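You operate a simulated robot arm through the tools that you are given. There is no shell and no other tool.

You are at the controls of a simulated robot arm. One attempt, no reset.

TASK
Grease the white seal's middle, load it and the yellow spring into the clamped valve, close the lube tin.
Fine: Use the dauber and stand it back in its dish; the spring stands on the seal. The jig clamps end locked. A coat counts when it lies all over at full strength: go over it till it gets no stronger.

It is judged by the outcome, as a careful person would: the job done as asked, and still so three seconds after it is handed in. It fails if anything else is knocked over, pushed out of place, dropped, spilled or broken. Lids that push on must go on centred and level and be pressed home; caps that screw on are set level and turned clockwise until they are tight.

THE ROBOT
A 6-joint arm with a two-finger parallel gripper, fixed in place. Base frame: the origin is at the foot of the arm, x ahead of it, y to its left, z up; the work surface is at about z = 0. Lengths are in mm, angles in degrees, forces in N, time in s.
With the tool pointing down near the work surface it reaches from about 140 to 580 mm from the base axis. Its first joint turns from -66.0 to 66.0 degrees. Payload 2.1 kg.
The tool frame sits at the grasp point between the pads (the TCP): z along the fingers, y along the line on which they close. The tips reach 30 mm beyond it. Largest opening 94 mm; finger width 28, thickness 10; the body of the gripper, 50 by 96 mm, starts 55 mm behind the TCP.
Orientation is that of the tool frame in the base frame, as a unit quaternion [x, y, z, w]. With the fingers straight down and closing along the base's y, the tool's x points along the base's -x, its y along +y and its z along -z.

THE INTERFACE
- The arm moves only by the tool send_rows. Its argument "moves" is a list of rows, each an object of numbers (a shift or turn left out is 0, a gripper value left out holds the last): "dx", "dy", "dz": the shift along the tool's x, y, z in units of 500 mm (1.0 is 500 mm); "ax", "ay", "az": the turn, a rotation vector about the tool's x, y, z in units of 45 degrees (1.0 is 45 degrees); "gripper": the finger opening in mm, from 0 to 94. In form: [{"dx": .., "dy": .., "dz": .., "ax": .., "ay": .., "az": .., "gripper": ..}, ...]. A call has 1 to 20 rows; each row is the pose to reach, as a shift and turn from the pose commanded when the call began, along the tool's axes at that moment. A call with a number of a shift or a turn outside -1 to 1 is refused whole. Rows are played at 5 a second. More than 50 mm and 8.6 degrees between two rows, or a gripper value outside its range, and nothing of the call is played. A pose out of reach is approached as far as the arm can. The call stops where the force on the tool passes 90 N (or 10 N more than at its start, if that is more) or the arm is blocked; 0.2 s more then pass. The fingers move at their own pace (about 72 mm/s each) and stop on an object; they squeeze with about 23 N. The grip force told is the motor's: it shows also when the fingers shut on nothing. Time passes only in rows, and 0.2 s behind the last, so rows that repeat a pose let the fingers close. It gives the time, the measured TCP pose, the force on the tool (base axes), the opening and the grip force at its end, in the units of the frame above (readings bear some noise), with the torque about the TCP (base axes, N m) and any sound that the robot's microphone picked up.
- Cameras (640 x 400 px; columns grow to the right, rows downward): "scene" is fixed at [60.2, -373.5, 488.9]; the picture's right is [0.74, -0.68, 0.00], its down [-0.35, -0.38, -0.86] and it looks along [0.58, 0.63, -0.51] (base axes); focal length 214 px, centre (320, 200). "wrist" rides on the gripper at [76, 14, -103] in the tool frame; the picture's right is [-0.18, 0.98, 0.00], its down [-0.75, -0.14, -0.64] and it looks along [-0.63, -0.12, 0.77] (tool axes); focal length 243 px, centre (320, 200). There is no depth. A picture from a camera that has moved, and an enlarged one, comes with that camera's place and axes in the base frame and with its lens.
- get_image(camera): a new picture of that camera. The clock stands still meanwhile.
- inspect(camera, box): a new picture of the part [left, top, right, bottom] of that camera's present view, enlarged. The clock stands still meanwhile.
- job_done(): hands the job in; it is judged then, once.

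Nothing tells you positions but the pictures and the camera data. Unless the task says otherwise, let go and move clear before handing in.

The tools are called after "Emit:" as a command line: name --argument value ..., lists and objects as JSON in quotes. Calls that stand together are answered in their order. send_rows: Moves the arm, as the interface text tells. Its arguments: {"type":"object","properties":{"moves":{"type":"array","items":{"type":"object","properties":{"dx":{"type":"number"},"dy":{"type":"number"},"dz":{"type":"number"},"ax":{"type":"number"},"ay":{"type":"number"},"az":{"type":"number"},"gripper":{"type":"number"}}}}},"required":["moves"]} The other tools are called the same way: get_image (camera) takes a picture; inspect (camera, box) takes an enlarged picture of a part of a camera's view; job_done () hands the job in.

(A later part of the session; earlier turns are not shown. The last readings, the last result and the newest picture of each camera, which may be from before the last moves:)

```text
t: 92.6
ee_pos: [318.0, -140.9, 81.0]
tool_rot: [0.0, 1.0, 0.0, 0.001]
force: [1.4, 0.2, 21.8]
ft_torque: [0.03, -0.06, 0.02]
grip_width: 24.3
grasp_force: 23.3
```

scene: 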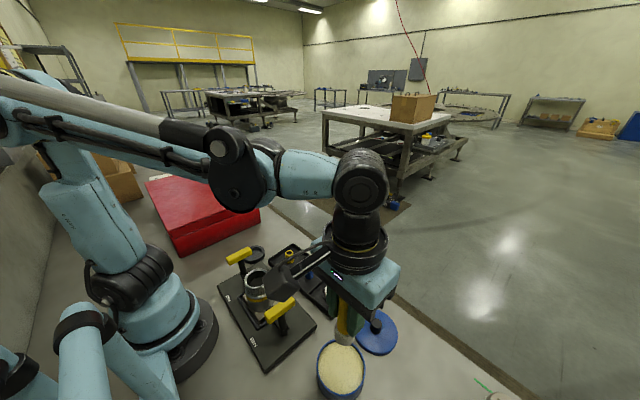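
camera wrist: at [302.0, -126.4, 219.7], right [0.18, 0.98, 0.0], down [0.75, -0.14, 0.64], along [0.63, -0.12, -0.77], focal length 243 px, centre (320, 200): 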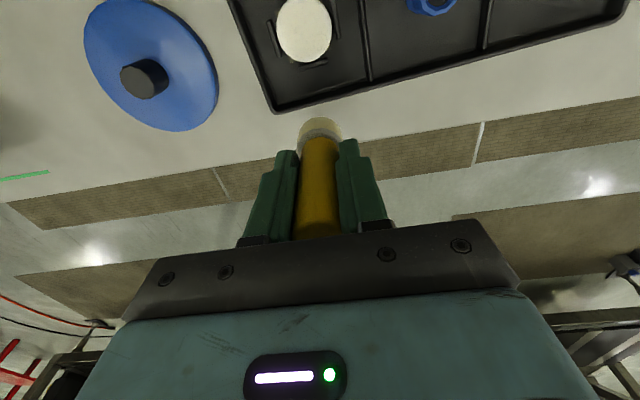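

Emit:
send_rows --moves '[{"dz": -0.001}, {"dz": -0.001, "dx": -0.0015}, {"dz": -0.001, "dx": -0.003}, {"dz": -0.001, "dx": -0.002, "dy": 0.002}, {"dz": -0.001, "dy": 0.003}, {"dz": -0.001, "dx": 0.002, "dy": 0.002}, {"dz": -0.001, "dx": 0.003}, {"dz": -0.001, "dx": 0.002, "dy": -0.002}, {"dz": -0.001, "dy": -0.003}, {"dz": -0.001, "dx": -0.002, "dy": -0.002}, {"dz": -0.001, "dx": -0.003}, {"dz": -0.001, "dx": -0.0015}, {"dz": -0.001}]'

Emit:
send_rows --moves '[{"dz": 0.0004, "dy": 0.0015}, {"dz": 0.0004, "dy": 0.003}, {"dz": 0.0004, "dx": -0.002, "dy": 0.002}, {"dz": 0.0004, "dx": -0.003}, {"dz": 0.0004, "dx": -0.002, "dy": -0.002}, {"dz": 0.0004, "dy": -0.003}, {"dz": 0.0004, "dx": 0.002, "dy": -0.002}, {"dz": 0.0004, "dx": 0.003}, {"dz": 0.0004, "dx": 0.002, "dy": 0.002}, {"dz": 0.0004, "dy": 0.003}, {"dz": 0.0004, "dy": 0.0015}, {"dz": 0.0004, "dy": 0.0}]'

Emit:
inspect --camera "scene" --box '[310, 260, 360, 310]'

```text
t: 95.4
ee_pos: [318.3, -140.5, 81.8]
tool_rot: [-0.001, 1.0, 0.0, 0.001]
force: [-1.0, -0.2, 0.1]
ft_torque: [-0.01, -0.01, 0.01]
grip_width: 24.1
grasp_force: 22.8
```

```text
t: 98.0
ee_pos: [318.7, -139.4, 81.0]
tool_rot: [0.001, 1.0, 0.001, 0.001]
force: [-4.4, 4.4, 17.4]
ft_torque: [0.22, 0.26, -0.03]
grip_width: 24.1
grasp_force: 23.2
```

```text
8.00 times, centred on (335, 285) of scene
camera zoom: at [60.1, -373.4, 489.0], right [0.74, -0.68, 0.0], down [-0.35, -0.38, -0.86], along [0.58, 0.63, -0.51], focal length 1716 px, centre (200, -480)
```

zoom: 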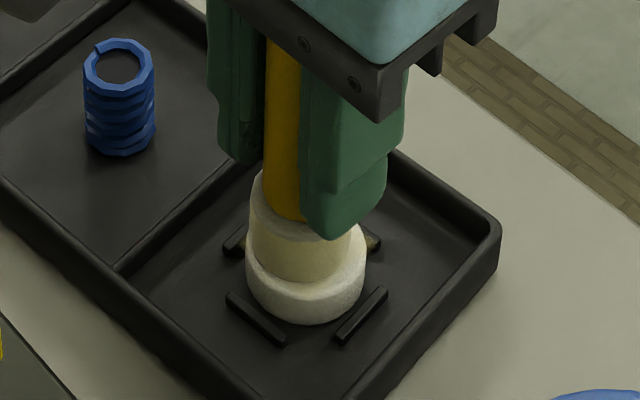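

Emit:
send_rows --moves '[{"dz": -0.005}, {"dz": -0.03}, {"dx": -0.04, "dz": -0.065}, {"dx": -0.08, "dz": -0.0695}, {"dx": -0.12, "dz": -0.0695}, {"dx": -0.12, "dz": -0.0695}]'

Emit:
inspect --camera "wrist" --box '[270, 0, 350, 80]'

Emit:
inspect --camera "scene" --box '[322, 280, 346, 304]'

```text
t: 99.4
ee_pos: [378.3, -139.8, 115.4]
tool_rot: [0.0, 1.0, 0.0, 0.001]
force: [-0.2, -0.1, -0.3]
ft_torque: [0.04, 0.02, 0.0]
grip_width: 24.0
grasp_force: 23.5
```

```text
5.00 times, centred on (310, 40) of wrist
camera zoom: at [302.8, -124.6, 217.6], right [0.18, 0.98, 0.0], down [0.75, -0.14, 0.64], along [0.63, -0.12, -0.77], focal length 1213 px, centre (370, 1000)
```

zoom: 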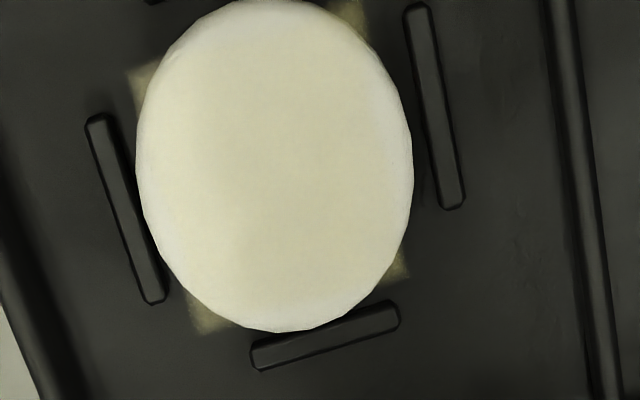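

```text
16.00 times, centred on (334, 292) of scene
camera zoom: at [60.2, -373.5, 488.9], right [0.74, -0.68, 0.0], down [-0.35, -0.38, -0.86], along [0.58, 0.63, -0.51], focal length 3432 px, centre (96, -1272)
```

zoom: 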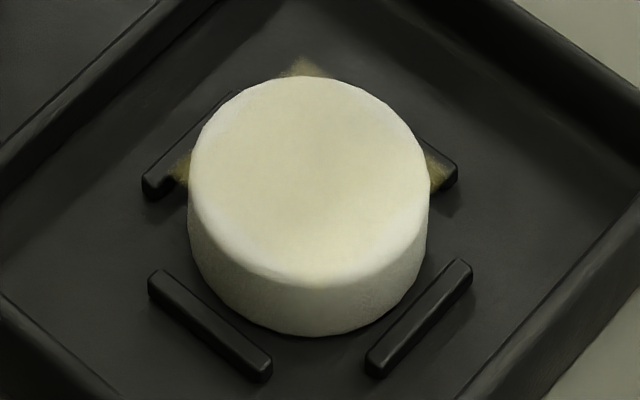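

The disc is still getting stronger. The seal has shifted slightly in its nest to about [319.9,-139.9], so I'll re-centre and continue with more strokes.

Emit:
send_rows --moves '[{"dx": 0.04}, {"dx": 0.08}, {"dx": 0.1146, "dy": -0.001}, {"dx": 0.1146, "dy": -0.001, "dz": 0.03}, {"dx": 0.1146, "dy": -0.001, "dz": 0.055}, {"dx": 0.1146, "dy": -0.001, "dz": 0.065}, {"dx": 0.1146, "dy": -0.001, "dz": 0.068}, {"dx": 0.1146, "dy": -0.001, "dz": 0.069}]'

Emit:
send_rows --moves '[{"dz": 0.0005}, {"dz": 0.001}]'

Emit:
inspect --camera "scene" --box '[310, 260, 360, 310]'

Emit:
inspect --camera "wrist" --box '[260, 60, 380, 180]'

```text
t: 101.2
ee_pos: [320.3, -140.6, 81.5]
tool_rot: [0.001, 1.0, -0.001, 0.001]
force: [1.0, 0.0, 7.9]
ft_torque: [0.01, -0.1, -0.01]
grip_width: 24.1
grasp_force: 22.6
```

```text
t: 101.8
ee_pos: [319.4, -141.1, 81.0]
tool_rot: [0.0, 1.0, -0.001, 0.0]
force: [1.9, 0.5, 12.1]
ft_torque: [0.03, -0.12, -0.02]
grip_width: 23.9
grasp_force: 22.6
```

```text
8.00 times, centred on (335, 285) of scene
camera zoom: at [60.1, -373.5, 489.0], right [0.74, -0.68, 0.0], down [-0.35, -0.38, -0.86], along [0.58, 0.63, -0.51], focal length 1716 px, centre (200, -480)
```

zoom: 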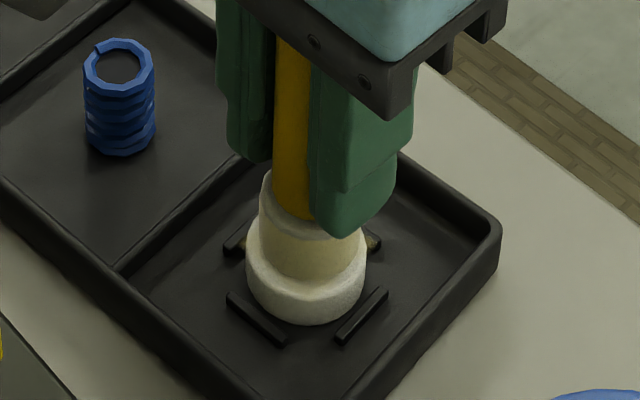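

```text
3.33 times, centred on (320, 120) of wrist
camera zoom: at [244.0, -126.5, 183.2], right [0.18, 0.98, 0.0], down [0.75, -0.14, 0.64], along [0.63, -0.12, -0.77], focal length 809 px, centre (320, 467)
```

zoom: 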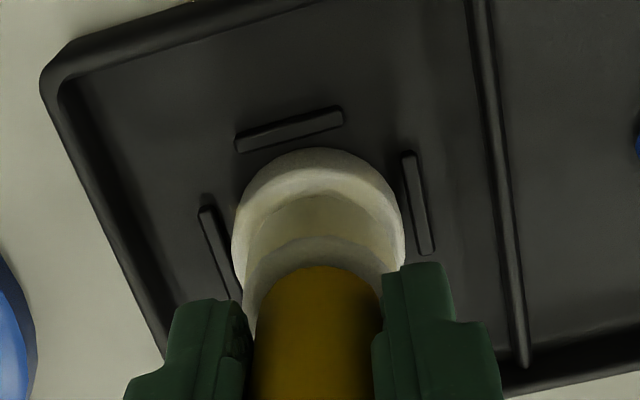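

The head is now about 2 mm too far forward, so I'll lift slightly, shift back and stroke again.

Emit:
send_rows --moves '[{"dz": -0.004}, {"dx": 0.0036, "dz": -0.004}, {"dx": 0.0036, "dz": -0.001}, {"dx": 0.0036, "dz": 0.0}]'

Emit:
send_rows --moves '[{"dx": -0.0015}, {"dx": -0.003}, {"dx": -0.002, "dy": 0.002}, {"dy": 0.003}, {"dx": 0.002, "dy": 0.002}, {"dx": 0.003}, {"dx": 0.002, "dy": -0.002}, {"dy": -0.003}, {"dx": -0.002, "dy": -0.002}, {"dx": -0.003}, {"dx": -0.0015}, {"dx": 0.0}]'

Emit:
inspect --camera "scene" --box '[310, 260, 360, 310]'

```text
t: 102.8
ee_pos: [318.9, -139.4, 82.1]
tool_rot: [-0.001, 1.0, -0.001, 0.001]
force: [-0.8, 0.2, -0.5]
ft_torque: [-0.04, -0.01, -0.01]
grip_width: 24.1
grasp_force: 23.2
```

```text
t: 105.4
ee_pos: [318.7, -140.6, 80.7]
tool_rot: [0.0, 1.0, 0.0, 0.002]
force: [2.4, -0.5, 3.7]
ft_torque: [0.0, -0.18, 0.0]
grip_width: 23.9
grasp_force: 23.0
```

```text
8.00 times, centred on (335, 285) of scene
camera zoom: at [60.2, -373.5, 488.9], right [0.74, -0.68, 0.0], down [-0.35, -0.38, -0.86], along [0.58, 0.63, -0.51], focal length 1716 px, centre (200, -480)
```

zoom: 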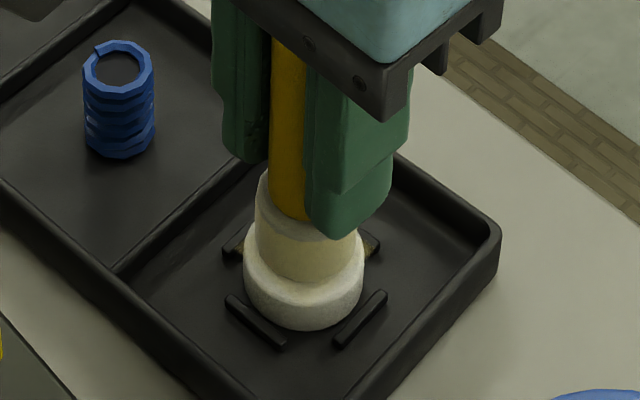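

Emit:
send_rows --moves '[{"dz": 0.0005, "dy": 0.0015}, {"dz": 0.0005, "dy": 0.003}, {"dz": 0.0005, "dx": -0.002, "dy": 0.002}, {"dz": 0.0005, "dx": -0.003}, {"dz": 0.0005, "dx": -0.002, "dy": -0.002}, {"dz": 0.0005, "dy": -0.003}, {"dz": 0.0005, "dx": 0.002, "dy": -0.002}, {"dz": 0.0005, "dx": 0.003}, {"dz": 0.0005, "dx": 0.002, "dy": 0.002}, {"dz": 0.0005, "dy": 0.003}, {"dz": 0.0005, "dy": 0.0015}, {"dz": 0.0005, "dy": 0.0}]'

Emit:
send_rows --moves '[{"dz": 0.0003, "dx": -0.0015}, {"dz": 0.0003, "dx": -0.003}, {"dz": 0.0003, "dx": -0.002, "dy": 0.002}, {"dz": 0.0003, "dy": 0.003}, {"dz": 0.0003, "dx": 0.002, "dy": 0.002}, {"dz": 0.0003, "dx": 0.003}, {"dz": 0.0003, "dx": 0.002, "dy": -0.002}, {"dz": 0.0003, "dy": -0.003}, {"dz": 0.0003, "dx": -0.002, "dy": -0.002}, {"dz": 0.0003, "dx": -0.003}, {"dz": 0.0003, "dx": -0.0015}, {"dz": 0.0003}]'

Emit:
send_rows --moves '[{"dz": -0.005}, {"dz": -0.03}, {"dx": -0.04, "dz": -0.065}, {"dx": -0.08, "dz": -0.0695}, {"dx": -0.12, "dz": -0.0695}, {"dx": -0.12, "dz": -0.0695}]'

Emit:
inspect --camera "wrist" --box '[270, 0, 350, 80]'

Emit:
inspect --camera "scene" --box '[322, 280, 346, 304]'

```text
t: 108.0
ee_pos: [318.3, -141.5, 82.6]
tool_rot: [-0.001, 1.0, 0.001, 0.001]
force: [-0.4, -0.5, -0.9]
ft_torque: [-0.03, 0.02, 0.01]
grip_width: 24.3
grasp_force: 23.0
```

```text
t: 110.6
ee_pos: [319.3, -139.7, 81.0]
tool_rot: [-0.001, 1.0, 0.001, 0.002]
force: [2.6, -1.2, 5.6]
ft_torque: [-0.11, -0.23, 0.0]
grip_width: 24.2
grasp_force: 23.5
```

```text
t: 112.0
ee_pos: [380.7, -140.0, 115.2]
tool_rot: [-0.001, 1.0, -0.001, 0.001]
force: [-0.3, 0.2, -0.4]
ft_torque: [0.03, 0.06, -0.01]
grip_width: 24.1
grasp_force: 23.1
```

```text
5.00 times, centred on (310, 40) of wrist
camera zoom: at [303.1, -125.6, 217.5], right [0.18, 0.98, 0.0], down [0.75, -0.14, 0.64], along [0.63, -0.12, -0.77], focal length 1213 px, centre (370, 1000)
```

zoom: 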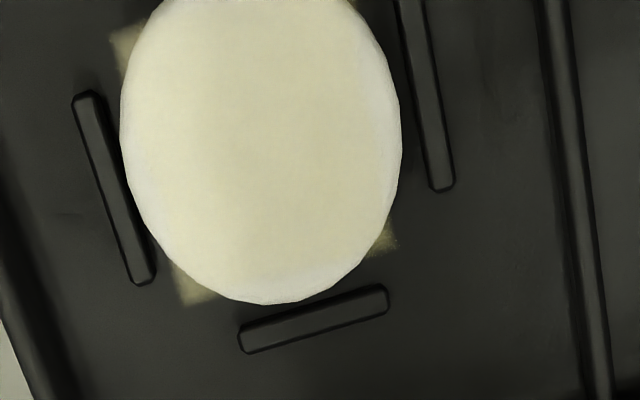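

```text
16.00 times, centred on (334, 292) of scene
camera zoom: at [60.2, -373.5, 488.9], right [0.74, -0.68, 0.0], down [-0.35, -0.38, -0.86], along [0.58, 0.63, -0.51], focal length 3432 px, centre (96, -1272)
```

zoom: 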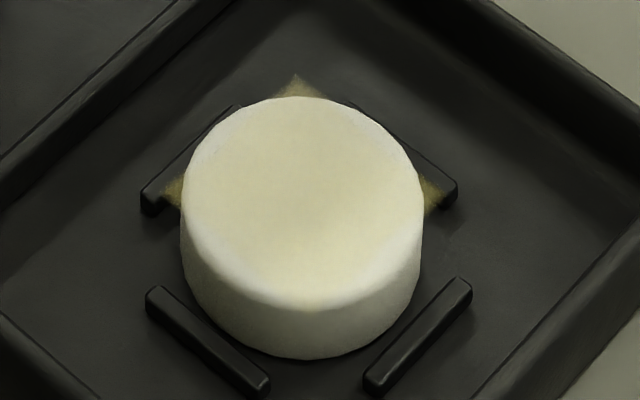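

The coat grows clearly stronger, but the tray has crept a few mm from the heavier strokes. I'll re-load and keep the next strokes at only 3–5 N.

Emit:
send_rows --moves '[{"dz": -0.04}, {"dz": -0.08}, {"dx": 0.05, "dy": -0.038, "dz": -0.08}, {"dx": 0.1, "dy": -0.076, "dz": -0.08}, {"dx": 0.16, "dy": -0.122, "dz": -0.08}, {"dx": 0.22, "dy": -0.168, "dz": -0.08}, {"dx": 0.28, "dy": -0.214, "dz": -0.08}, {"dx": 0.32, "dy": -0.245, "dz": -0.08}, {"dx": 0.3388, "dy": -0.2566, "dz": -0.07}, {"dx": 0.3388, "dy": -0.2566, "dz": -0.03}, {"dx": 0.3388, "dy": -0.2566, "dz": 0.01}, {"dx": 0.3388, "dy": -0.2566, "dz": 0.03}, {"dx": 0.3388, "dy": -0.2566, "dz": 0.0371}, {"dx": 0.3388, "dy": -0.2566, "dz": 0.0371}]'

Emit:
send_rows --moves '[{"dz": 0.002}, {"dz": 0.004}]'

Emit:
send_rows --moves '[{"dz": 0.0008}, {"dz": 0.0016}]'

```text
t: 115.0
ee_pos: [209.9, -268.9, 96.8]
tool_rot: [0.0, 1.0, 0.0, 0.001]
force: [0.1, -0.4, -1.0]
ft_torque: [0.03, 0.01, -0.01]
grip_width: 24.0
grasp_force: 23.0
```

```text
t: 115.6
ee_pos: [208.7, -270.7, 95.0]
tool_rot: [0.0, 1.0, 0.0, 0.001]
force: [-0.2, -0.1, -0.1]
ft_torque: [0.0, 0.0, 0.02]
grip_width: 24.2
grasp_force: 23.2
```

```text
t: 116.2
ee_pos: [209.5, -268.6, 93.8]
tool_rot: [0.0, 1.0, 0.0, 0.001]
force: [-0.2, -0.7, -0.3]
ft_torque: [-0.03, 0.01, -0.02]
grip_width: 24.0
grasp_force: 23.6
```

Emit:
send_rows --moves '[{"dz": 0.0008}, {"dz": 0.0014}]'

Emit:
send_rows --moves '[{"az": 0.15}, {"az": 0.3}, {"az": 0.15}, {"az": 0.0}, {"az": -0.15}, {"az": -0.3}, {"az": -0.15}, {"az": 0.0}]'

```text
t: 116.8
ee_pos: [208.9, -269.7, 93.7]
tool_rot: [0.0, 1.0, 0.0, 0.001]
force: [1.9, 0.4, 20.9]
ft_torque: [0.04, -0.02, -0.01]
grip_width: 24.4
grasp_force: 23.0
```

```text
t: 118.6
ee_pos: [208.9, -268.9, 93.9]
tool_rot: [0.0, 1.0, -0.002, 0.001]
force: [-0.2, -0.1, -0.9]
ft_torque: [0.02, -0.02, 0.0]
grip_width: 24.2
grasp_force: 22.9
```

Emit:
send_rows --moves '[{"dz": -0.01}, {"dz": -0.06}, {"dz": -0.12}, {"dx": -0.02, "dy": 0.024, "dz": -0.133}, {"dx": -0.06, "dy": 0.07, "dz": -0.133}, {"dx": -0.1, "dy": 0.117, "dz": -0.133}, {"dx": -0.14, "dy": 0.164, "dz": -0.133}, {"dx": -0.18, "dy": 0.21, "dz": -0.133}, {"dx": -0.21, "dy": 0.246, "dz": -0.12}, {"dx": -0.2162, "dy": 0.253, "dz": -0.08}, {"dx": -0.2162, "dy": 0.253, "dz": -0.03}, {"dx": -0.2162, "dy": 0.253, "dz": 0.0}, {"dx": -0.2162, "dy": 0.253, "dz": 0.01}, {"dx": -0.2162, "dy": 0.253, "dz": 0.01}]'

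Emit:
inspect --camera "scene" --box '[310, 260, 360, 310]'

Emit:
inspect --camera "wrist" --box '[260, 60, 380, 180]'

```text
t: 121.6
ee_pos: [317.0, -142.3, 88.7]
tool_rot: [0.0, 1.0, 0.0, 0.001]
force: [-0.2, -1.0, -0.7]
ft_torque: [0.03, 0.01, -0.03]
grip_width: 24.1
grasp_force: 23.1
```

```text
8.00 times, centred on (335, 285) of scene
camera zoom: at [60.2, -373.5, 488.9], right [0.74, -0.68, 0.0], down [-0.35, -0.38, -0.86], along [0.58, 0.63, -0.51], focal length 1716 px, centre (200, -480)
```

zoom: 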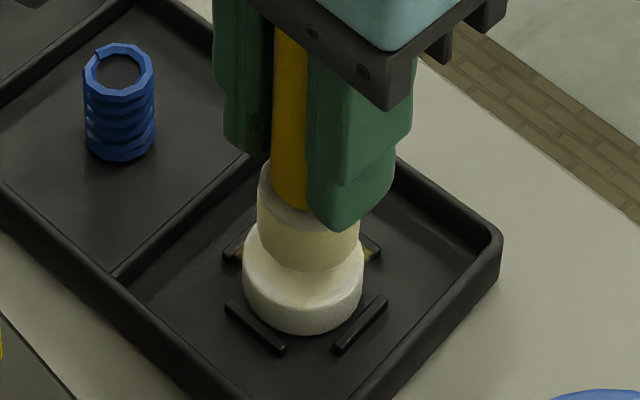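

```text
3.33 times, centred on (320, 120) of wrist
camera zoom: at [241.1, -128.1, 190.5], right [0.18, 0.98, 0.0], down [0.75, -0.14, 0.64], along [0.63, -0.12, -0.77], focal length 809 px, centre (320, 467)
```

zoom: 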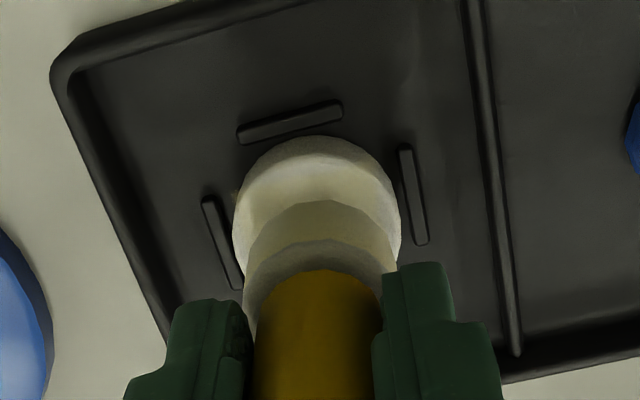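

Emit:
send_rows --moves '[{"dx": 0.004, "dy": -0.001}, {"dx": 0.004, "dy": -0.001, "dz": 0.006}, {"dx": 0.004, "dy": -0.001, "dz": 0.011}, {"dx": 0.004, "dy": -0.001, "dz": 0.014}]'

Emit:
send_rows --moves '[{"dz": 0.0006}, {"dz": 0.001}]'

```text
t: 122.6
ee_pos: [315.4, -142.5, 81.4]
tool_rot: [0.0, 1.0, -0.001, 0.001]
force: [-0.1, 0.7, -0.3]
ft_torque: [-0.04, 0.01, 0.04]
grip_width: 24.3
grasp_force: 23.0
```

```text
t: 123.2
ee_pos: [315.4, -143.7, 80.1]
tool_rot: [0.0, 1.0, -0.001, 0.001]
force: [-0.3, -0.5, -1.0]
ft_torque: [-0.01, 0.02, 0.04]
grip_width: 23.9
grasp_force: 22.6
```

Emit:
send_rows --moves '[{"dz": 0.0006}, {"dz": 0.001}]'

Emit:
send_rows --moves '[{"dz": 0.0003}, {"dz": 0.0006}]'

```text
t: 123.8
ee_pos: [316.0, -143.2, 81.2]
tool_rot: [0.0, 1.0, -0.001, 0.002]
force: [1.7, 0.1, 2.5]
ft_torque: [0.04, -0.06, 0.01]
grip_width: 24.2
grasp_force: 22.6
```

```text
t: 124.4
ee_pos: [313.7, -143.8, 81.6]
tool_rot: [0.0, 1.0, 0.0, 0.001]
force: [1.3, 0.3, 1.3]
ft_torque: [0.06, -0.09, 0.01]
grip_width: 24.2
grasp_force: 22.7
```

Emit:
send_rows --moves '[{"dz": 0.0003, "dx": -0.002}, {"dz": 0.0003, "dx": -0.004}, {"dz": 0.0003, "dx": -0.003, "dy": 0.003}, {"dz": 0.0003, "dy": 0.004}, {"dz": 0.0003, "dx": 0.003, "dy": 0.003}, {"dz": 0.0003, "dx": 0.004}, {"dz": 0.0003, "dx": 0.003, "dy": -0.003}, {"dz": 0.0003, "dy": -0.004}, {"dz": 0.0003, "dx": -0.003, "dy": -0.003}, {"dz": 0.0003, "dx": -0.004}, {"dz": 0.0003, "dx": -0.002}, {"dz": 0.0003}]'

Emit:
inspect --camera "scene" --box '[310, 260, 360, 310]'

Emit:
send_rows --moves '[{"dz": 0.0003, "dy": 0.002}, {"dz": 0.0003, "dy": 0.004}, {"dz": 0.0003, "dx": -0.003, "dy": 0.003}, {"dz": 0.0003, "dx": -0.004}, {"dz": 0.0003, "dx": -0.003, "dy": -0.003}, {"dz": 0.0003, "dy": -0.004}, {"dz": 0.0003, "dx": 0.003, "dy": -0.003}, {"dz": 0.0003, "dx": 0.004}, {"dz": 0.0003, "dx": 0.003, "dy": 0.003}, {"dz": 0.0003, "dy": 0.004}, {"dz": 0.0003, "dy": 0.002}, {"dz": 0.0003, "dy": 0.0}]'

Emit:
inspect --camera "scene" --box '[310, 260, 360, 310]'

```text
t: 127.0
ee_pos: [316.4, -142.8, 79.1]
tool_rot: [0.0, 1.0, 0.0, 0.003]
force: [5.0, -5.4, 18.0]
ft_torque: [-0.39, -0.36, -0.01]
grip_width: 24.1
grasp_force: 22.9
```

```text
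8.00 times, centred on (335, 285) of scene
camera zoom: at [60.1, -373.5, 489.0], right [0.74, -0.68, 0.0], down [-0.35, -0.38, -0.86], along [0.58, 0.63, -0.51], focal length 1716 px, centre (200, -480)
```

zoom: 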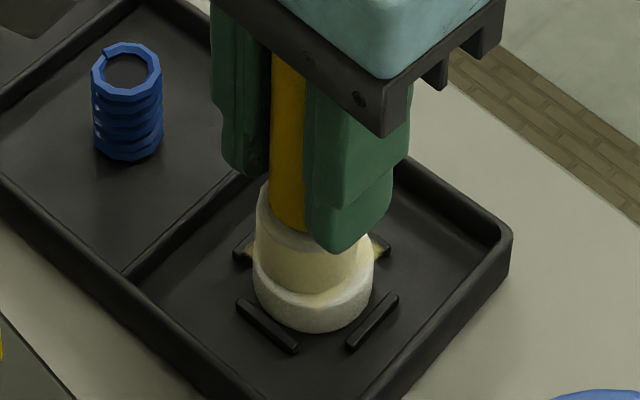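

```text
t: 129.6
ee_pos: [314.1, -142.1, 80.4]
tool_rot: [0.001, 1.0, 0.0, 0.001]
force: [-0.1, 0.6, -0.1]
ft_torque: [0.04, -0.02, 0.01]
grip_width: 23.9
grasp_force: 22.6
```

```text
8.00 times, centred on (335, 285) of scene
camera zoom: at [60.2, -373.5, 488.9], right [0.74, -0.68, 0.0], down [-0.35, -0.38, -0.86], along [0.58, 0.63, -0.51], focal length 1716 px, centre (200, -480)
```

zoom: 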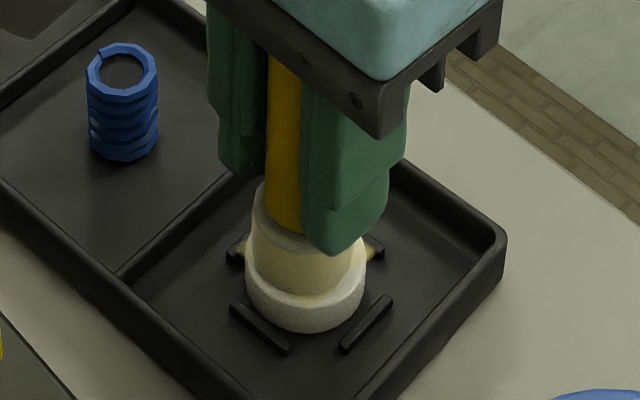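

The tray has crept about 6 mm toward −y. I'll press firmly and drag it back +y with the same friction, which also works the grease.

Emit:
send_rows --moves '[{"dz": 0.0008}, {"dz": 0.0014}]'

Emit:
send_rows --moves '[{"dy": 0.002}, {"dy": 0.004}, {"dy": 0.006}, {"dy": 0.008}]'

Emit:
inspect --camera "scene" --box '[310, 260, 360, 310]'

```text
t: 130.2
ee_pos: [315.3, -142.3, 79.4]
tool_rot: [0.0, 1.0, -0.001, 0.001]
force: [-1.1, 0.0, 17.4]
ft_torque: [0.01, 0.04, 0.0]
grip_width: 24.2
grasp_force: 23.0
```

```text
t: 131.2
ee_pos: [314.2, -139.8, 79.2]
tool_rot: [0.001, 1.0, 0.0, 0.0]
force: [0.2, -5.9, 13.9]
ft_torque: [-0.34, -0.07, 0.0]
grip_width: 24.1
grasp_force: 23.1
```

```text
8.00 times, centred on (335, 285) of scene
camera zoom: at [60.1, -373.5, 489.0], right [0.74, -0.68, 0.0], down [-0.35, -0.38, -0.86], along [0.58, 0.63, -0.51], focal length 1716 px, centre (200, -480)
```

zoom: 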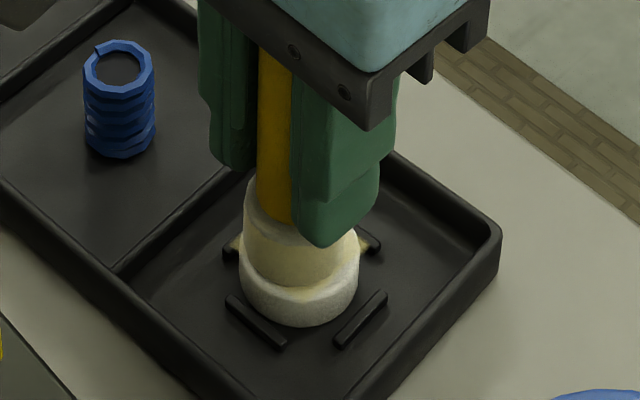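

The tray follows, so I'll continue dragging +y.

Emit:
send_rows --moves '[{"dy": 0.002, "dz": 0.0003}, {"dy": 0.004, "dz": 0.0003}, {"dy": 0.006, "dz": 0.0003}, {"dy": 0.008, "dz": 0.0003}]'

Emit:
inspect --camera "scene" --box '[310, 260, 360, 310]'

```text
t: 132.2
ee_pos: [316.5, -135.1, 79.1]
tool_rot: [0.001, 1.0, -0.001, 0.001]
force: [0.0, -8.2, 19.6]
ft_torque: [-0.51, 0.0, -0.01]
grip_width: 23.9
grasp_force: 22.3
```

```text
8.00 times, centred on (335, 285) of scene
camera zoom: at [60.1, -373.5, 489.0], right [0.74, -0.68, 0.0], down [-0.35, -0.38, -0.86], along [0.58, 0.63, -0.51], focal length 1716 px, centre (200, -480)
```

zoom: 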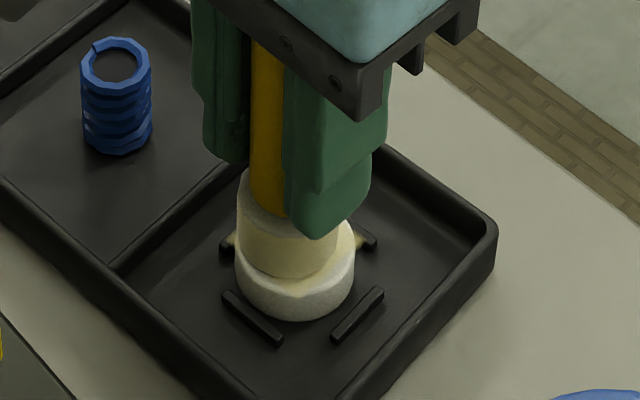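

The tray is back to within about 1–1.5 mm of its original place. Now I'll lift and check the coat.

Emit:
send_rows --moves '[{"dz": -0.006}, {"dz": -0.03}, {"dx": -0.04, "dy": -0.004, "dz": -0.065}, {"dx": -0.08, "dy": -0.008, "dz": -0.073}, {"dx": -0.124, "dy": -0.01, "dz": -0.073}, {"dx": -0.124, "dy": -0.01, "dz": -0.073}]'

Emit:
inspect --camera "wrist" --box '[270, 0, 350, 80]'

Emit:
inspect --camera "scene" --box '[322, 280, 346, 304]'

Emit:
get_image --camera "wrist"

```text
t: 133.6
ee_pos: [376.7, -139.5, 114.8]
tool_rot: [0.0, 1.0, 0.0, 0.001]
force: [-0.6, -0.5, -1.1]
ft_torque: [0.03, 0.0, -0.01]
grip_width: 24.1
grasp_force: 23.2
```

```text
5.00 times, centred on (310, 40) of wrist
camera zoom: at [300.6, -124.5, 217.6], right [0.18, 0.98, 0.0], down [0.75, -0.14, 0.64], along [0.63, -0.12, -0.77], focal length 1213 px, centre (370, 1000)
```

zoom: 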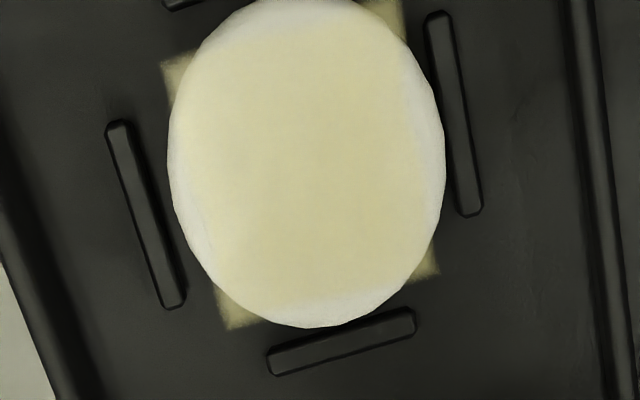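

```text
16.00 times, centred on (334, 292) of scene
camera zoom: at [60.2, -373.5, 488.9], right [0.74, -0.68, 0.0], down [-0.35, -0.38, -0.86], along [0.58, 0.63, -0.51], focal length 3432 px, centre (96, -1272)
```

zoom: 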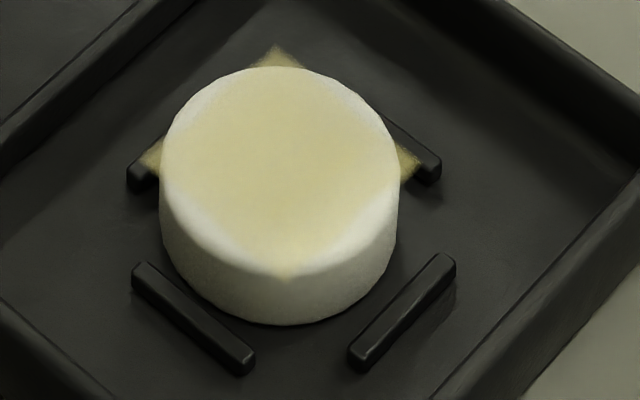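

```text
taken
camera wrist: at [300.6, -124.5, 217.6], right [0.18, 0.98, 0.0], down [0.75, -0.14, 0.64], along [0.63, -0.12, -0.77], focal length 243 px, centre (320, 200)
```

wrist: 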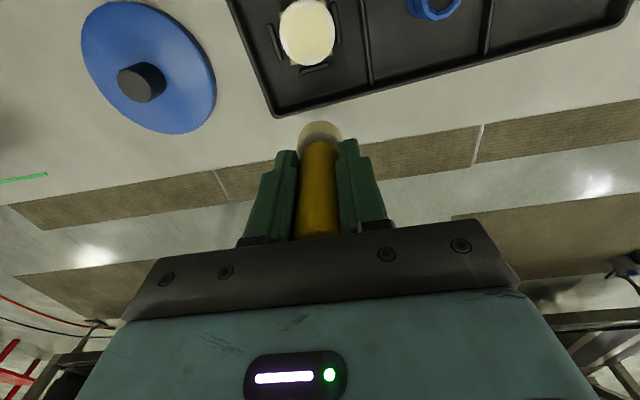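

The coat is now clearly visible, even and square over the middle. I'll re-load once more and go over it to confirm it gets no stronger.

Emit:
send_rows --moves '[{"dz": -0.04}, {"dz": -0.08}, {"dx": 0.05, "dy": -0.038, "dz": -0.08}, {"dx": 0.1, "dy": -0.077, "dz": -0.08}, {"dx": 0.16, "dy": -0.123, "dz": -0.08}, {"dx": 0.22, "dy": -0.169, "dz": -0.08}, {"dx": 0.28, "dy": -0.215, "dz": -0.08}, {"dx": 0.32, "dy": -0.246, "dz": -0.08}, {"dx": 0.3362, "dy": -0.258, "dz": -0.07}, {"dx": 0.3362, "dy": -0.258, "dz": -0.03}, {"dx": 0.3362, "dy": -0.258, "dz": 0.01}, {"dx": 0.3362, "dy": -0.258, "dz": 0.03}, {"dx": 0.3362, "dy": -0.258, "dz": 0.0394}, {"dx": 0.3362, "dy": -0.258, "dz": 0.0394}]'

Emit:
send_rows --moves '[{"dz": 0.002}, {"dz": 0.0044}]'

Emit:
send_rows --moves '[{"dz": 0.001}, {"dz": 0.0016}]'

```text
t: 136.6
ee_pos: [209.7, -269.1, 95.6]
tool_rot: [0.0, 1.0, 0.0, 0.001]
force: [0.0, 0.0, -0.6]
ft_torque: [-0.01, -0.02, -0.01]
grip_width: 23.8
grasp_force: 22.8
```

```text
t: 137.2
ee_pos: [209.3, -269.3, 94.6]
tool_rot: [0.0, 1.0, 0.0, 0.001]
force: [-0.8, 1.1, 1.0]
ft_torque: [-0.01, 0.01, -0.01]
grip_width: 24.2
grasp_force: 23.4
```

```text
t: 137.8
ee_pos: [209.6, -268.2, 92.5]
tool_rot: [-0.001, 1.0, 0.0, 0.002]
force: [-0.5, 0.0, 0.1]
ft_torque: [0.0, 0.0, 0.0]
grip_width: 23.9
grasp_force: 22.9
```

Emit:
send_rows --moves '[{"dz": 0.001}, {"dz": 0.0016}]'

Emit:
send_rows --moves '[{"az": 0.15}, {"az": 0.3}, {"az": 0.15}, {"az": 0.0}, {"az": -0.15}, {"az": -0.3}, {"az": -0.15}, {"az": 0.0}]'

Emit:
inspect --camera "scene" --box '[300, 320, 380, 400]'

```text
t: 138.4
ee_pos: [209.1, -268.8, 92.9]
tool_rot: [0.001, 1.0, 0.001, 0.0]
force: [2.5, 0.3, 20.5]
ft_torque: [0.04, -0.06, -0.01]
grip_width: 24.3
grasp_force: 23.0
```

```text
t: 140.2
ee_pos: [208.4, -268.4, 92.5]
tool_rot: [0.0, 1.0, 0.0, 0.0]
force: [-0.2, 0.0, 13.2]
ft_torque: [0.06, -0.03, 0.03]
grip_width: 24.1
grasp_force: 23.3
```

```text
5.00 times, centred on (340, 360) of scene
camera zoom: at [60.2, -373.4, 489.0], right [0.74, -0.68, 0.0], down [-0.35, -0.38, -0.86], along [0.58, 0.63, -0.51], focal length 1072 px, centre (220, -600)
```

zoom: 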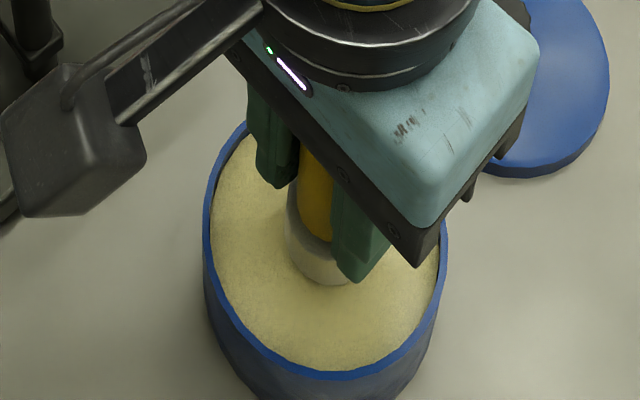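

Emit:
send_rows --moves '[{"dz": -0.01}, {"dz": -0.06}, {"dz": -0.12}, {"dx": -0.02, "dy": 0.025, "dz": -0.1356}, {"dx": -0.06, "dy": 0.074, "dz": -0.1356}, {"dx": -0.1, "dy": 0.123, "dz": -0.1356}, {"dx": -0.14, "dy": 0.172, "dz": -0.1356}, {"dx": -0.18, "dy": 0.221, "dz": -0.1356}, {"dx": -0.21, "dy": 0.257, "dz": -0.12}, {"dx": -0.2162, "dy": 0.265, "dz": -0.08}, {"dx": -0.2162, "dy": 0.265, "dz": -0.03}, {"dx": -0.2162, "dy": 0.265, "dz": 0.0}, {"dx": -0.2162, "dy": 0.265, "dz": 0.012}, {"dx": -0.2162, "dy": 0.265, "dz": 0.012}]'

Emit:
inspect --camera "scene" --box '[310, 260, 360, 310]'

Emit:
inspect --camera "wrist" --box '[260, 60, 380, 180]'

```text
t: 143.2
ee_pos: [316.9, -137.0, 85.3]
tool_rot: [0.0, 1.0, 0.0, 0.002]
force: [-0.2, 0.3, -0.6]
ft_torque: [-0.02, -0.01, 0.0]
grip_width: 24.0
grasp_force: 22.2
```

```text
8.00 times, centred on (335, 285) of scene
camera zoom: at [60.2, -373.5, 488.9], right [0.74, -0.68, 0.0], down [-0.35, -0.38, -0.86], along [0.58, 0.63, -0.51], focal length 1716 px, centre (200, -480)
```

zoom: 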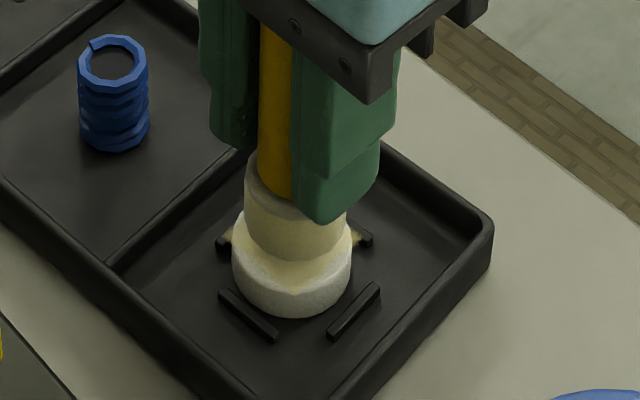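

```text
3.33 times, centred on (320, 120) of wrist
camera zoom: at [240.7, -122.4, 188.3], right [0.18, 0.98, 0.0], down [0.75, -0.14, 0.64], along [0.63, -0.12, -0.77], focal length 809 px, centre (320, 467)
```

zoom: 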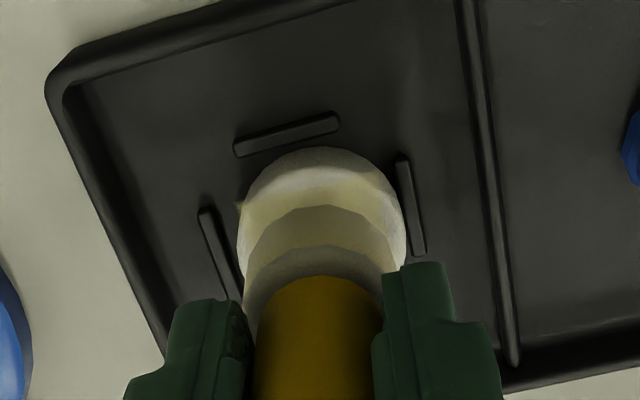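

Emit:
send_rows --moves '[{"dx": 0.0034}, {"dx": 0.0034, "dz": 0.006}, {"dx": 0.0034, "dz": 0.011}, {"dx": 0.0034, "dz": 0.0125}]'

Emit:
send_rows --moves '[{"dz": 0.0005}, {"dz": 0.001}]'

Emit:
send_rows --moves '[{"dz": 0.0004}, {"dz": 0.0008}]'

```text
t: 144.2
ee_pos: [315.9, -136.3, 78.7]
tool_rot: [0.0, 1.0, -0.001, 0.001]
force: [0.1, -1.1, 0.1]
ft_torque: [0.01, 0.0, 0.01]
grip_width: 24.3
grasp_force: 23.1
```

```text
t: 144.8
ee_pos: [315.8, -135.4, 78.9]
tool_rot: [0.0, 1.0, -0.001, 0.001]
force: [-0.1, -0.3, -0.2]
ft_torque: [-0.05, -0.02, 0.02]
grip_width: 24.1
grasp_force: 23.5
```

```text
t: 145.4
ee_pos: [315.5, -136.1, 78.7]
tool_rot: [0.001, 1.0, 0.0, 0.0]
force: [0.5, 0.8, -0.6]
ft_torque: [0.01, -0.01, 0.0]
grip_width: 24.1
grasp_force: 23.0
```

Emit:
send_rows --moves '[{"dz": 0.0005}, {"dz": 0.001}]'

Emit:
send_rows --moves '[{"dz": 0.0003}, {"dz": 0.0006}]'

```text
t: 146.0
ee_pos: [315.3, -135.2, 79.8]
tool_rot: [0.001, 1.0, 0.0, 0.0]
force: [0.5, -0.2, 2.6]
ft_torque: [-0.03, 0.02, 0.05]
grip_width: 23.9
grasp_force: 22.9
```

```text
t: 146.6
ee_pos: [315.3, -136.1, 77.5]
tool_rot: [0.0, 1.0, 0.0, 0.002]
force: [-1.3, 0.3, 14.7]
ft_torque: [-0.04, 0.03, -0.02]
grip_width: 23.9
grasp_force: 22.9
```

Emit:
send_rows --moves '[{"dz": -0.0004, "dx": 0.0015}, {"dz": -0.0004, "dx": 0.003}, {"dz": -0.0004, "dx": 0.002, "dy": 0.002}, {"dz": -0.0004, "dy": 0.003}, {"dz": -0.0004, "dx": -0.002, "dy": 0.002}, {"dz": -0.0004, "dx": -0.003}, {"dz": -0.0004, "dx": -0.002, "dy": -0.002}, {"dz": -0.0004, "dy": -0.003}, {"dz": -0.0004, "dx": 0.002, "dy": -0.002}, {"dz": -0.0004, "dx": 0.003}, {"dz": -0.0004, "dx": 0.0015}, {"dz": -0.0004}]'

Emit:
send_rows --moves '[{"dz": 0.0003, "dx": -0.0015}, {"dz": 0.0003, "dx": -0.003}, {"dz": 0.0003, "dx": -0.002, "dy": 0.002}, {"dz": 0.0003, "dy": 0.003}, {"dz": 0.0003, "dx": 0.002, "dy": 0.002}, {"dz": 0.0003, "dx": 0.003}, {"dz": 0.0003, "dx": 0.002, "dy": -0.002}, {"dz": 0.0003, "dy": -0.003}, {"dz": 0.0003, "dx": -0.002, "dy": -0.002}, {"dz": 0.0003, "dx": -0.003}, {"dz": 0.0003, "dx": -0.0015}, {"dz": 0.0003}]'

Emit:
inspect --camera "scene" --box '[310, 260, 360, 310]'

```text
t: 149.2
ee_pos: [315.4, -136.0, 79.3]
tool_rot: [0.001, 1.0, -0.001, 0.0]
force: [-4.6, -0.5, 8.4]
ft_torque: [-0.09, 0.28, -0.03]
grip_width: 24.2
grasp_force: 22.6
```

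```text
t: 151.8
ee_pos: [315.5, -137.0, 79.5]
tool_rot: [0.0, 1.0, -0.001, 0.001]
force: [2.3, -0.4, 2.7]
ft_torque: [0.01, -0.13, 0.03]
grip_width: 24.1
grasp_force: 22.8
```

```text
8.00 times, centred on (335, 285) of scene
camera zoom: at [60.2, -373.5, 488.9], right [0.74, -0.68, 0.0], down [-0.35, -0.38, -0.86], along [0.58, 0.63, -0.51], focal length 1716 px, centre (200, -480)
```

zoom: 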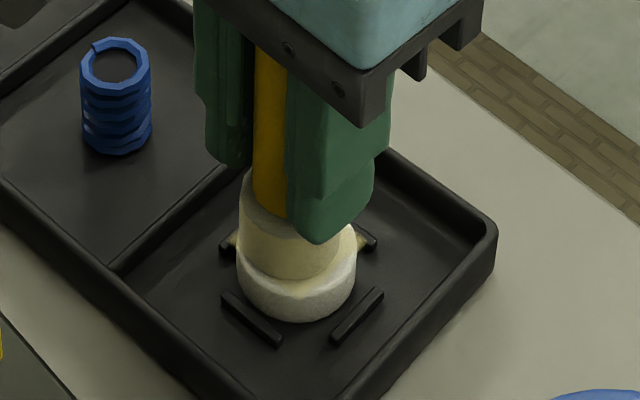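

Emit:
send_rows --moves '[{"dz": -0.006}, {"dz": -0.03}, {"dx": -0.04, "dy": -0.004, "dz": -0.065}, {"dx": -0.08, "dy": -0.007, "dz": -0.073}, {"dx": -0.124, "dy": -0.007, "dz": -0.073}, {"dx": -0.124, "dy": -0.007, "dz": -0.073}]'

Emit:
inspect --camera "wrist" --box '[270, 0, 350, 80]'

Emit:
inspect --camera "scene" --box '[322, 280, 346, 304]'

```text
t: 153.2
ee_pos: [375.6, -138.7, 114.6]
tool_rot: [0.001, 1.0, -0.001, 0.001]
force: [0.1, -0.2, 0.7]
ft_torque: [0.04, 0.01, 0.0]
grip_width: 24.0
grasp_force: 22.7
```

```text
5.00 times, centred on (310, 40) of wrist
camera zoom: at [300.0, -124.2, 217.0], right [0.18, 0.98, 0.0], down [0.75, -0.14, 0.64], along [0.63, -0.12, -0.77], focal length 1213 px, centre (370, 1000)
```

zoom: 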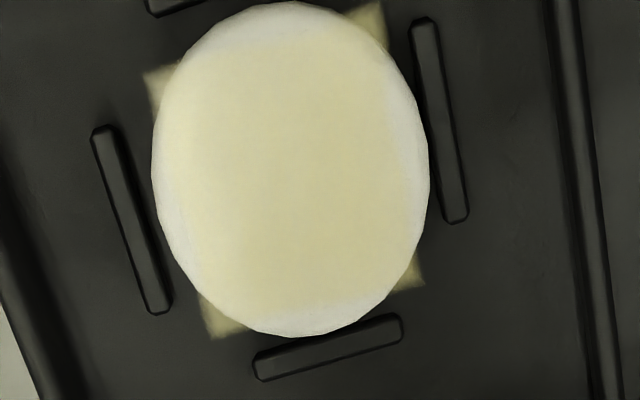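

```text
16.00 times, centred on (334, 292) of scene
camera zoom: at [60.2, -373.5, 488.9], right [0.74, -0.68, 0.0], down [-0.35, -0.38, -0.86], along [0.58, 0.63, -0.51], focal length 3432 px, centre (96, -1272)
```

zoom: 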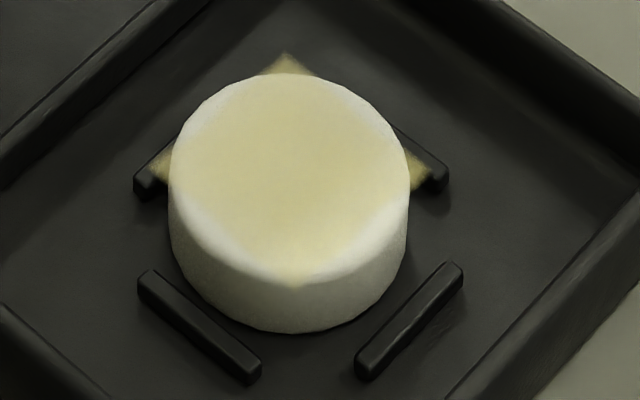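

It's slightly stronger again, so I'll do another full round of re-loading and stroking to be sure it's saturated.

Emit:
send_rows --moves '[{"dz": -0.04}, {"dz": -0.08}, {"dx": 0.05, "dy": -0.038, "dz": -0.08}, {"dx": 0.1, "dy": -0.077, "dz": -0.08}, {"dx": 0.16, "dy": -0.123, "dz": -0.08}, {"dx": 0.22, "dy": -0.169, "dz": -0.08}, {"dx": 0.28, "dy": -0.215, "dz": -0.08}, {"dx": 0.32, "dy": -0.246, "dz": -0.08}, {"dx": 0.3368, "dy": -0.258, "dz": -0.07}, {"dx": 0.3368, "dy": -0.258, "dz": -0.03}, {"dx": 0.3368, "dy": -0.258, "dz": 0.01}, {"dx": 0.3368, "dy": -0.258, "dz": 0.03}, {"dx": 0.3368, "dy": -0.258, "dz": 0.04}, {"dx": 0.3368, "dy": -0.258, "dz": 0.042}]'

Emit:
send_rows --moves '[{"dz": 0.0015}, {"dz": 0.003}]'

Emit:
send_rows --moves '[{"dz": 0.001}, {"dz": 0.0016}]'

```text
t: 156.2
ee_pos: [207.3, -269.1, 93.6]
tool_rot: [0.0, 1.0, 0.0, 0.002]
force: [0.6, -0.6, -1.1]
ft_torque: [0.01, -0.02, 0.02]
grip_width: 23.9
grasp_force: 22.6
```

```text
t: 156.8
ee_pos: [208.4, -269.6, 91.4]
tool_rot: [0.002, 1.0, 0.0, 0.001]
force: [-2.2, -0.7, 15.6]
ft_torque: [0.01, 0.02, 0.01]
grip_width: 24.1
grasp_force: 22.5
```

```text
t: 157.4
ee_pos: [208.7, -268.9, 91.3]
tool_rot: [0.0, 1.0, -0.001, 0.0]
force: [-3.5, -0.1, 19.8]
ft_torque: [-0.03, 0.13, 0.01]
grip_width: 24.2
grasp_force: 23.3
```

Emit:
send_rows --moves '[{"az": 0.15}, {"az": 0.3}, {"az": 0.15}, {"az": 0.0}, {"az": -0.15}, {"az": -0.3}, {"az": -0.15}, {"az": 0.0}]'

Emit:
send_rows --moves '[{"dz": -0.01}, {"dz": -0.06}, {"dz": -0.12}, {"dx": -0.02, "dy": 0.025, "dz": -0.137}, {"dx": -0.06, "dy": 0.073, "dz": -0.137}, {"dx": -0.1, "dy": 0.121, "dz": -0.137}, {"dx": -0.14, "dy": 0.17, "dz": -0.137}, {"dx": -0.18, "dy": 0.218, "dz": -0.137}, {"dx": -0.21, "dy": 0.255, "dz": -0.12}, {"dx": -0.2144, "dy": 0.2606, "dz": -0.08}, {"dx": -0.2144, "dy": 0.2606, "dz": -0.03}, {"dx": -0.2144, "dy": 0.2606, "dz": 0.0}, {"dx": -0.2144, "dy": 0.2606, "dz": 0.014}, {"dx": -0.2144, "dy": 0.2606, "dz": 0.014}]'

Emit:
inspect --camera "scene" --box '[310, 260, 360, 310]'

Emit:
inspect --camera "wrist" --box '[260, 60, 380, 180]'

```text
t: 159.2
ee_pos: [207.8, -268.7, 89.5]
tool_rot: [0.0, 1.0, 0.0, 0.001]
force: [-0.4, -0.4, -0.9]
ft_torque: [-0.02, 0.02, 0.01]
grip_width: 23.8
grasp_force: 23.2
```

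```text
t: 162.2
ee_pos: [316.7, -140.3, 85.8]
tool_rot: [-0.001, 1.0, 0.0, 0.001]
force: [0.1, 0.4, -1.1]
ft_torque: [0.03, 0.03, -0.03]
grip_width: 24.3
grasp_force: 23.0
```

```text
8.00 times, centred on (335, 285) of scene
camera zoom: at [60.2, -373.5, 488.9], right [0.74, -0.68, 0.0], down [-0.35, -0.38, -0.86], along [0.58, 0.63, -0.51], focal length 1716 px, centre (200, -480)
```

zoom: 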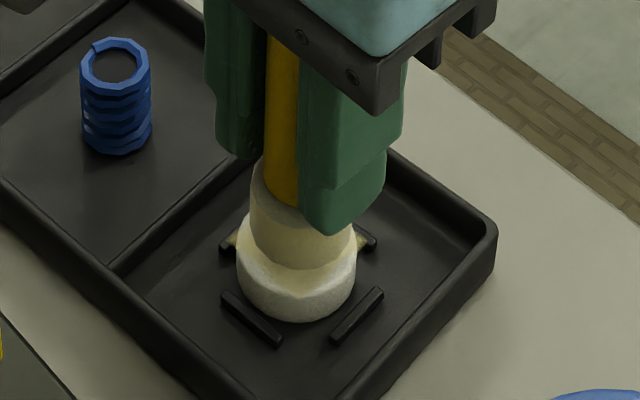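

```text
3.33 times, centred on (320, 120) of wrist
camera zoom: at [239.9, -125.7, 187.5], right [0.18, 0.98, 0.0], down [0.75, -0.14, 0.64], along [0.63, -0.12, -0.77], focal length 809 px, centre (320, 467)
```

zoom: 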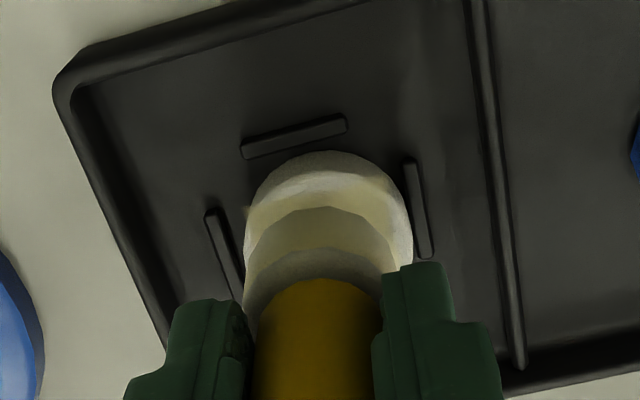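

Emit:
send_rows --moves '[{"dx": 0.0024, "dy": 0.003}, {"dx": 0.0024, "dy": 0.003, "dz": 0.006}, {"dx": 0.0024, "dy": 0.003, "dz": 0.011}, {"dx": 0.0024, "dy": 0.003, "dz": 0.012}]'

Emit:
send_rows --moves '[{"dz": 0.0005}, {"dz": 0.001}]'

Emit:
send_rows --moves '[{"dz": 0.0004}, {"dz": 0.0008}]'

```text
t: 163.2
ee_pos: [315.9, -138.5, 79.2]
tool_rot: [0.0, 1.0, -0.001, 0.001]
force: [0.3, 0.0, -1.0]
ft_torque: [-0.03, -0.01, -0.01]
grip_width: 24.3
grasp_force: 23.4
```

```text
t: 163.8
ee_pos: [315.1, -136.3, 78.7]
tool_rot: [0.0, 1.0, 0.0, 0.001]
force: [0.4, 0.8, -0.1]
ft_torque: [-0.03, 0.0, -0.02]
grip_width: 24.0
grasp_force: 23.0
```

```text
t: 164.4
ee_pos: [314.8, -136.8, 78.3]
tool_rot: [0.0, 1.0, 0.0, 0.0]
force: [0.1, -0.2, 8.2]
ft_torque: [-0.02, -0.08, -0.01]
grip_width: 24.1
grasp_force: 23.1
```

Emit:
send_rows --moves '[{"dz": 0.0003, "dx": 0.0015}, {"dz": 0.0003, "dx": 0.003}, {"dz": 0.0003, "dx": 0.002, "dy": 0.002}, {"dz": 0.0003, "dy": 0.003}, {"dz": 0.0003, "dx": -0.002, "dy": 0.002}, {"dz": 0.0003, "dx": -0.003}, {"dz": 0.0003, "dx": -0.002, "dy": -0.002}, {"dz": 0.0003, "dy": -0.003}, {"dz": 0.0003, "dx": 0.002, "dy": -0.002}, {"dz": 0.0003, "dx": 0.003}, {"dz": 0.0003, "dx": 0.0015}, {"dz": 0.0003}]'

Emit:
send_rows --moves '[{"dz": 0.0002, "dx": -0.0015}, {"dz": 0.0002, "dx": -0.003}, {"dz": 0.0002, "dx": -0.002, "dy": 0.002}, {"dz": 0.0002, "dy": 0.003}, {"dz": 0.0002, "dx": 0.002, "dy": 0.002}, {"dz": 0.0002, "dx": 0.003}, {"dz": 0.0002, "dx": 0.002, "dy": -0.002}, {"dz": 0.0002, "dy": -0.003}, {"dz": 0.0002, "dx": -0.002, "dy": -0.002}, {"dz": 0.0002, "dx": -0.003}, {"dz": 0.0002, "dx": -0.0015}, {"dz": 0.0002}]'

Emit:
send_rows --moves '[{"dz": 0.0004, "dy": 0.0015}, {"dz": 0.0004, "dy": 0.003}, {"dz": 0.0004, "dx": -0.002, "dy": 0.002}, {"dz": 0.0004, "dx": -0.003}, {"dz": 0.0004, "dx": -0.002, "dy": -0.002}, {"dz": 0.0004, "dy": -0.003}, {"dz": 0.0004, "dx": 0.002, "dy": -0.002}, {"dz": 0.0004, "dx": 0.003}, {"dz": 0.0004, "dx": 0.002, "dy": 0.002}, {"dz": 0.0004, "dy": 0.003}, {"dz": 0.0004, "dy": 0.0015}, {"dz": 0.0004, "dy": 0.0}]'

Emit:
inspect --camera "scene" --box '[310, 260, 360, 310]'

```text
t: 167.0
ee_pos: [314.4, -136.9, 77.6]
tool_rot: [0.0, 1.0, -0.001, 0.0]
force: [-2.8, -2.9, 7.5]
ft_torque: [-0.16, 0.14, -0.03]
grip_width: 24.1
grasp_force: 23.1
```

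```text
t: 169.6
ee_pos: [315.0, -137.0, 79.0]
tool_rot: [0.001, 1.0, -0.001, 0.001]
force: [-0.3, 0.2, -0.3]
ft_torque: [0.01, -0.02, 0.0]
grip_width: 24.3
grasp_force: 22.7
```

```text
t: 172.2
ee_pos: [314.3, -136.8, 77.3]
tool_rot: [0.0, 1.0, 0.0, 0.001]
force: [-2.3, 2.4, 3.4]
ft_torque: [0.09, 0.06, 0.03]
grip_width: 24.2
grasp_force: 23.1
```

```text
8.00 times, centred on (335, 285) of scene
camera zoom: at [60.2, -373.5, 488.9], right [0.74, -0.68, 0.0], down [-0.35, -0.38, -0.86], along [0.58, 0.63, -0.51], focal length 1716 px, centre (200, -480)
```

zoom: 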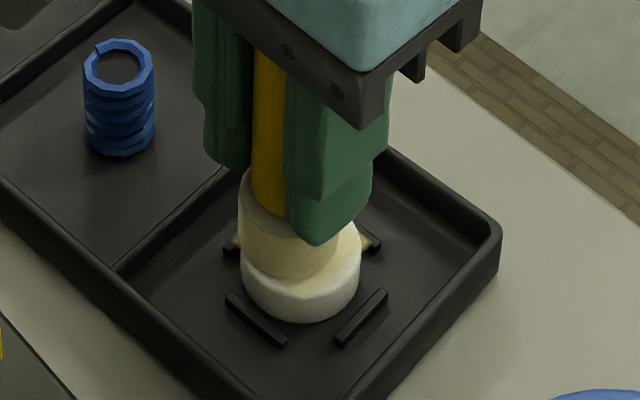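

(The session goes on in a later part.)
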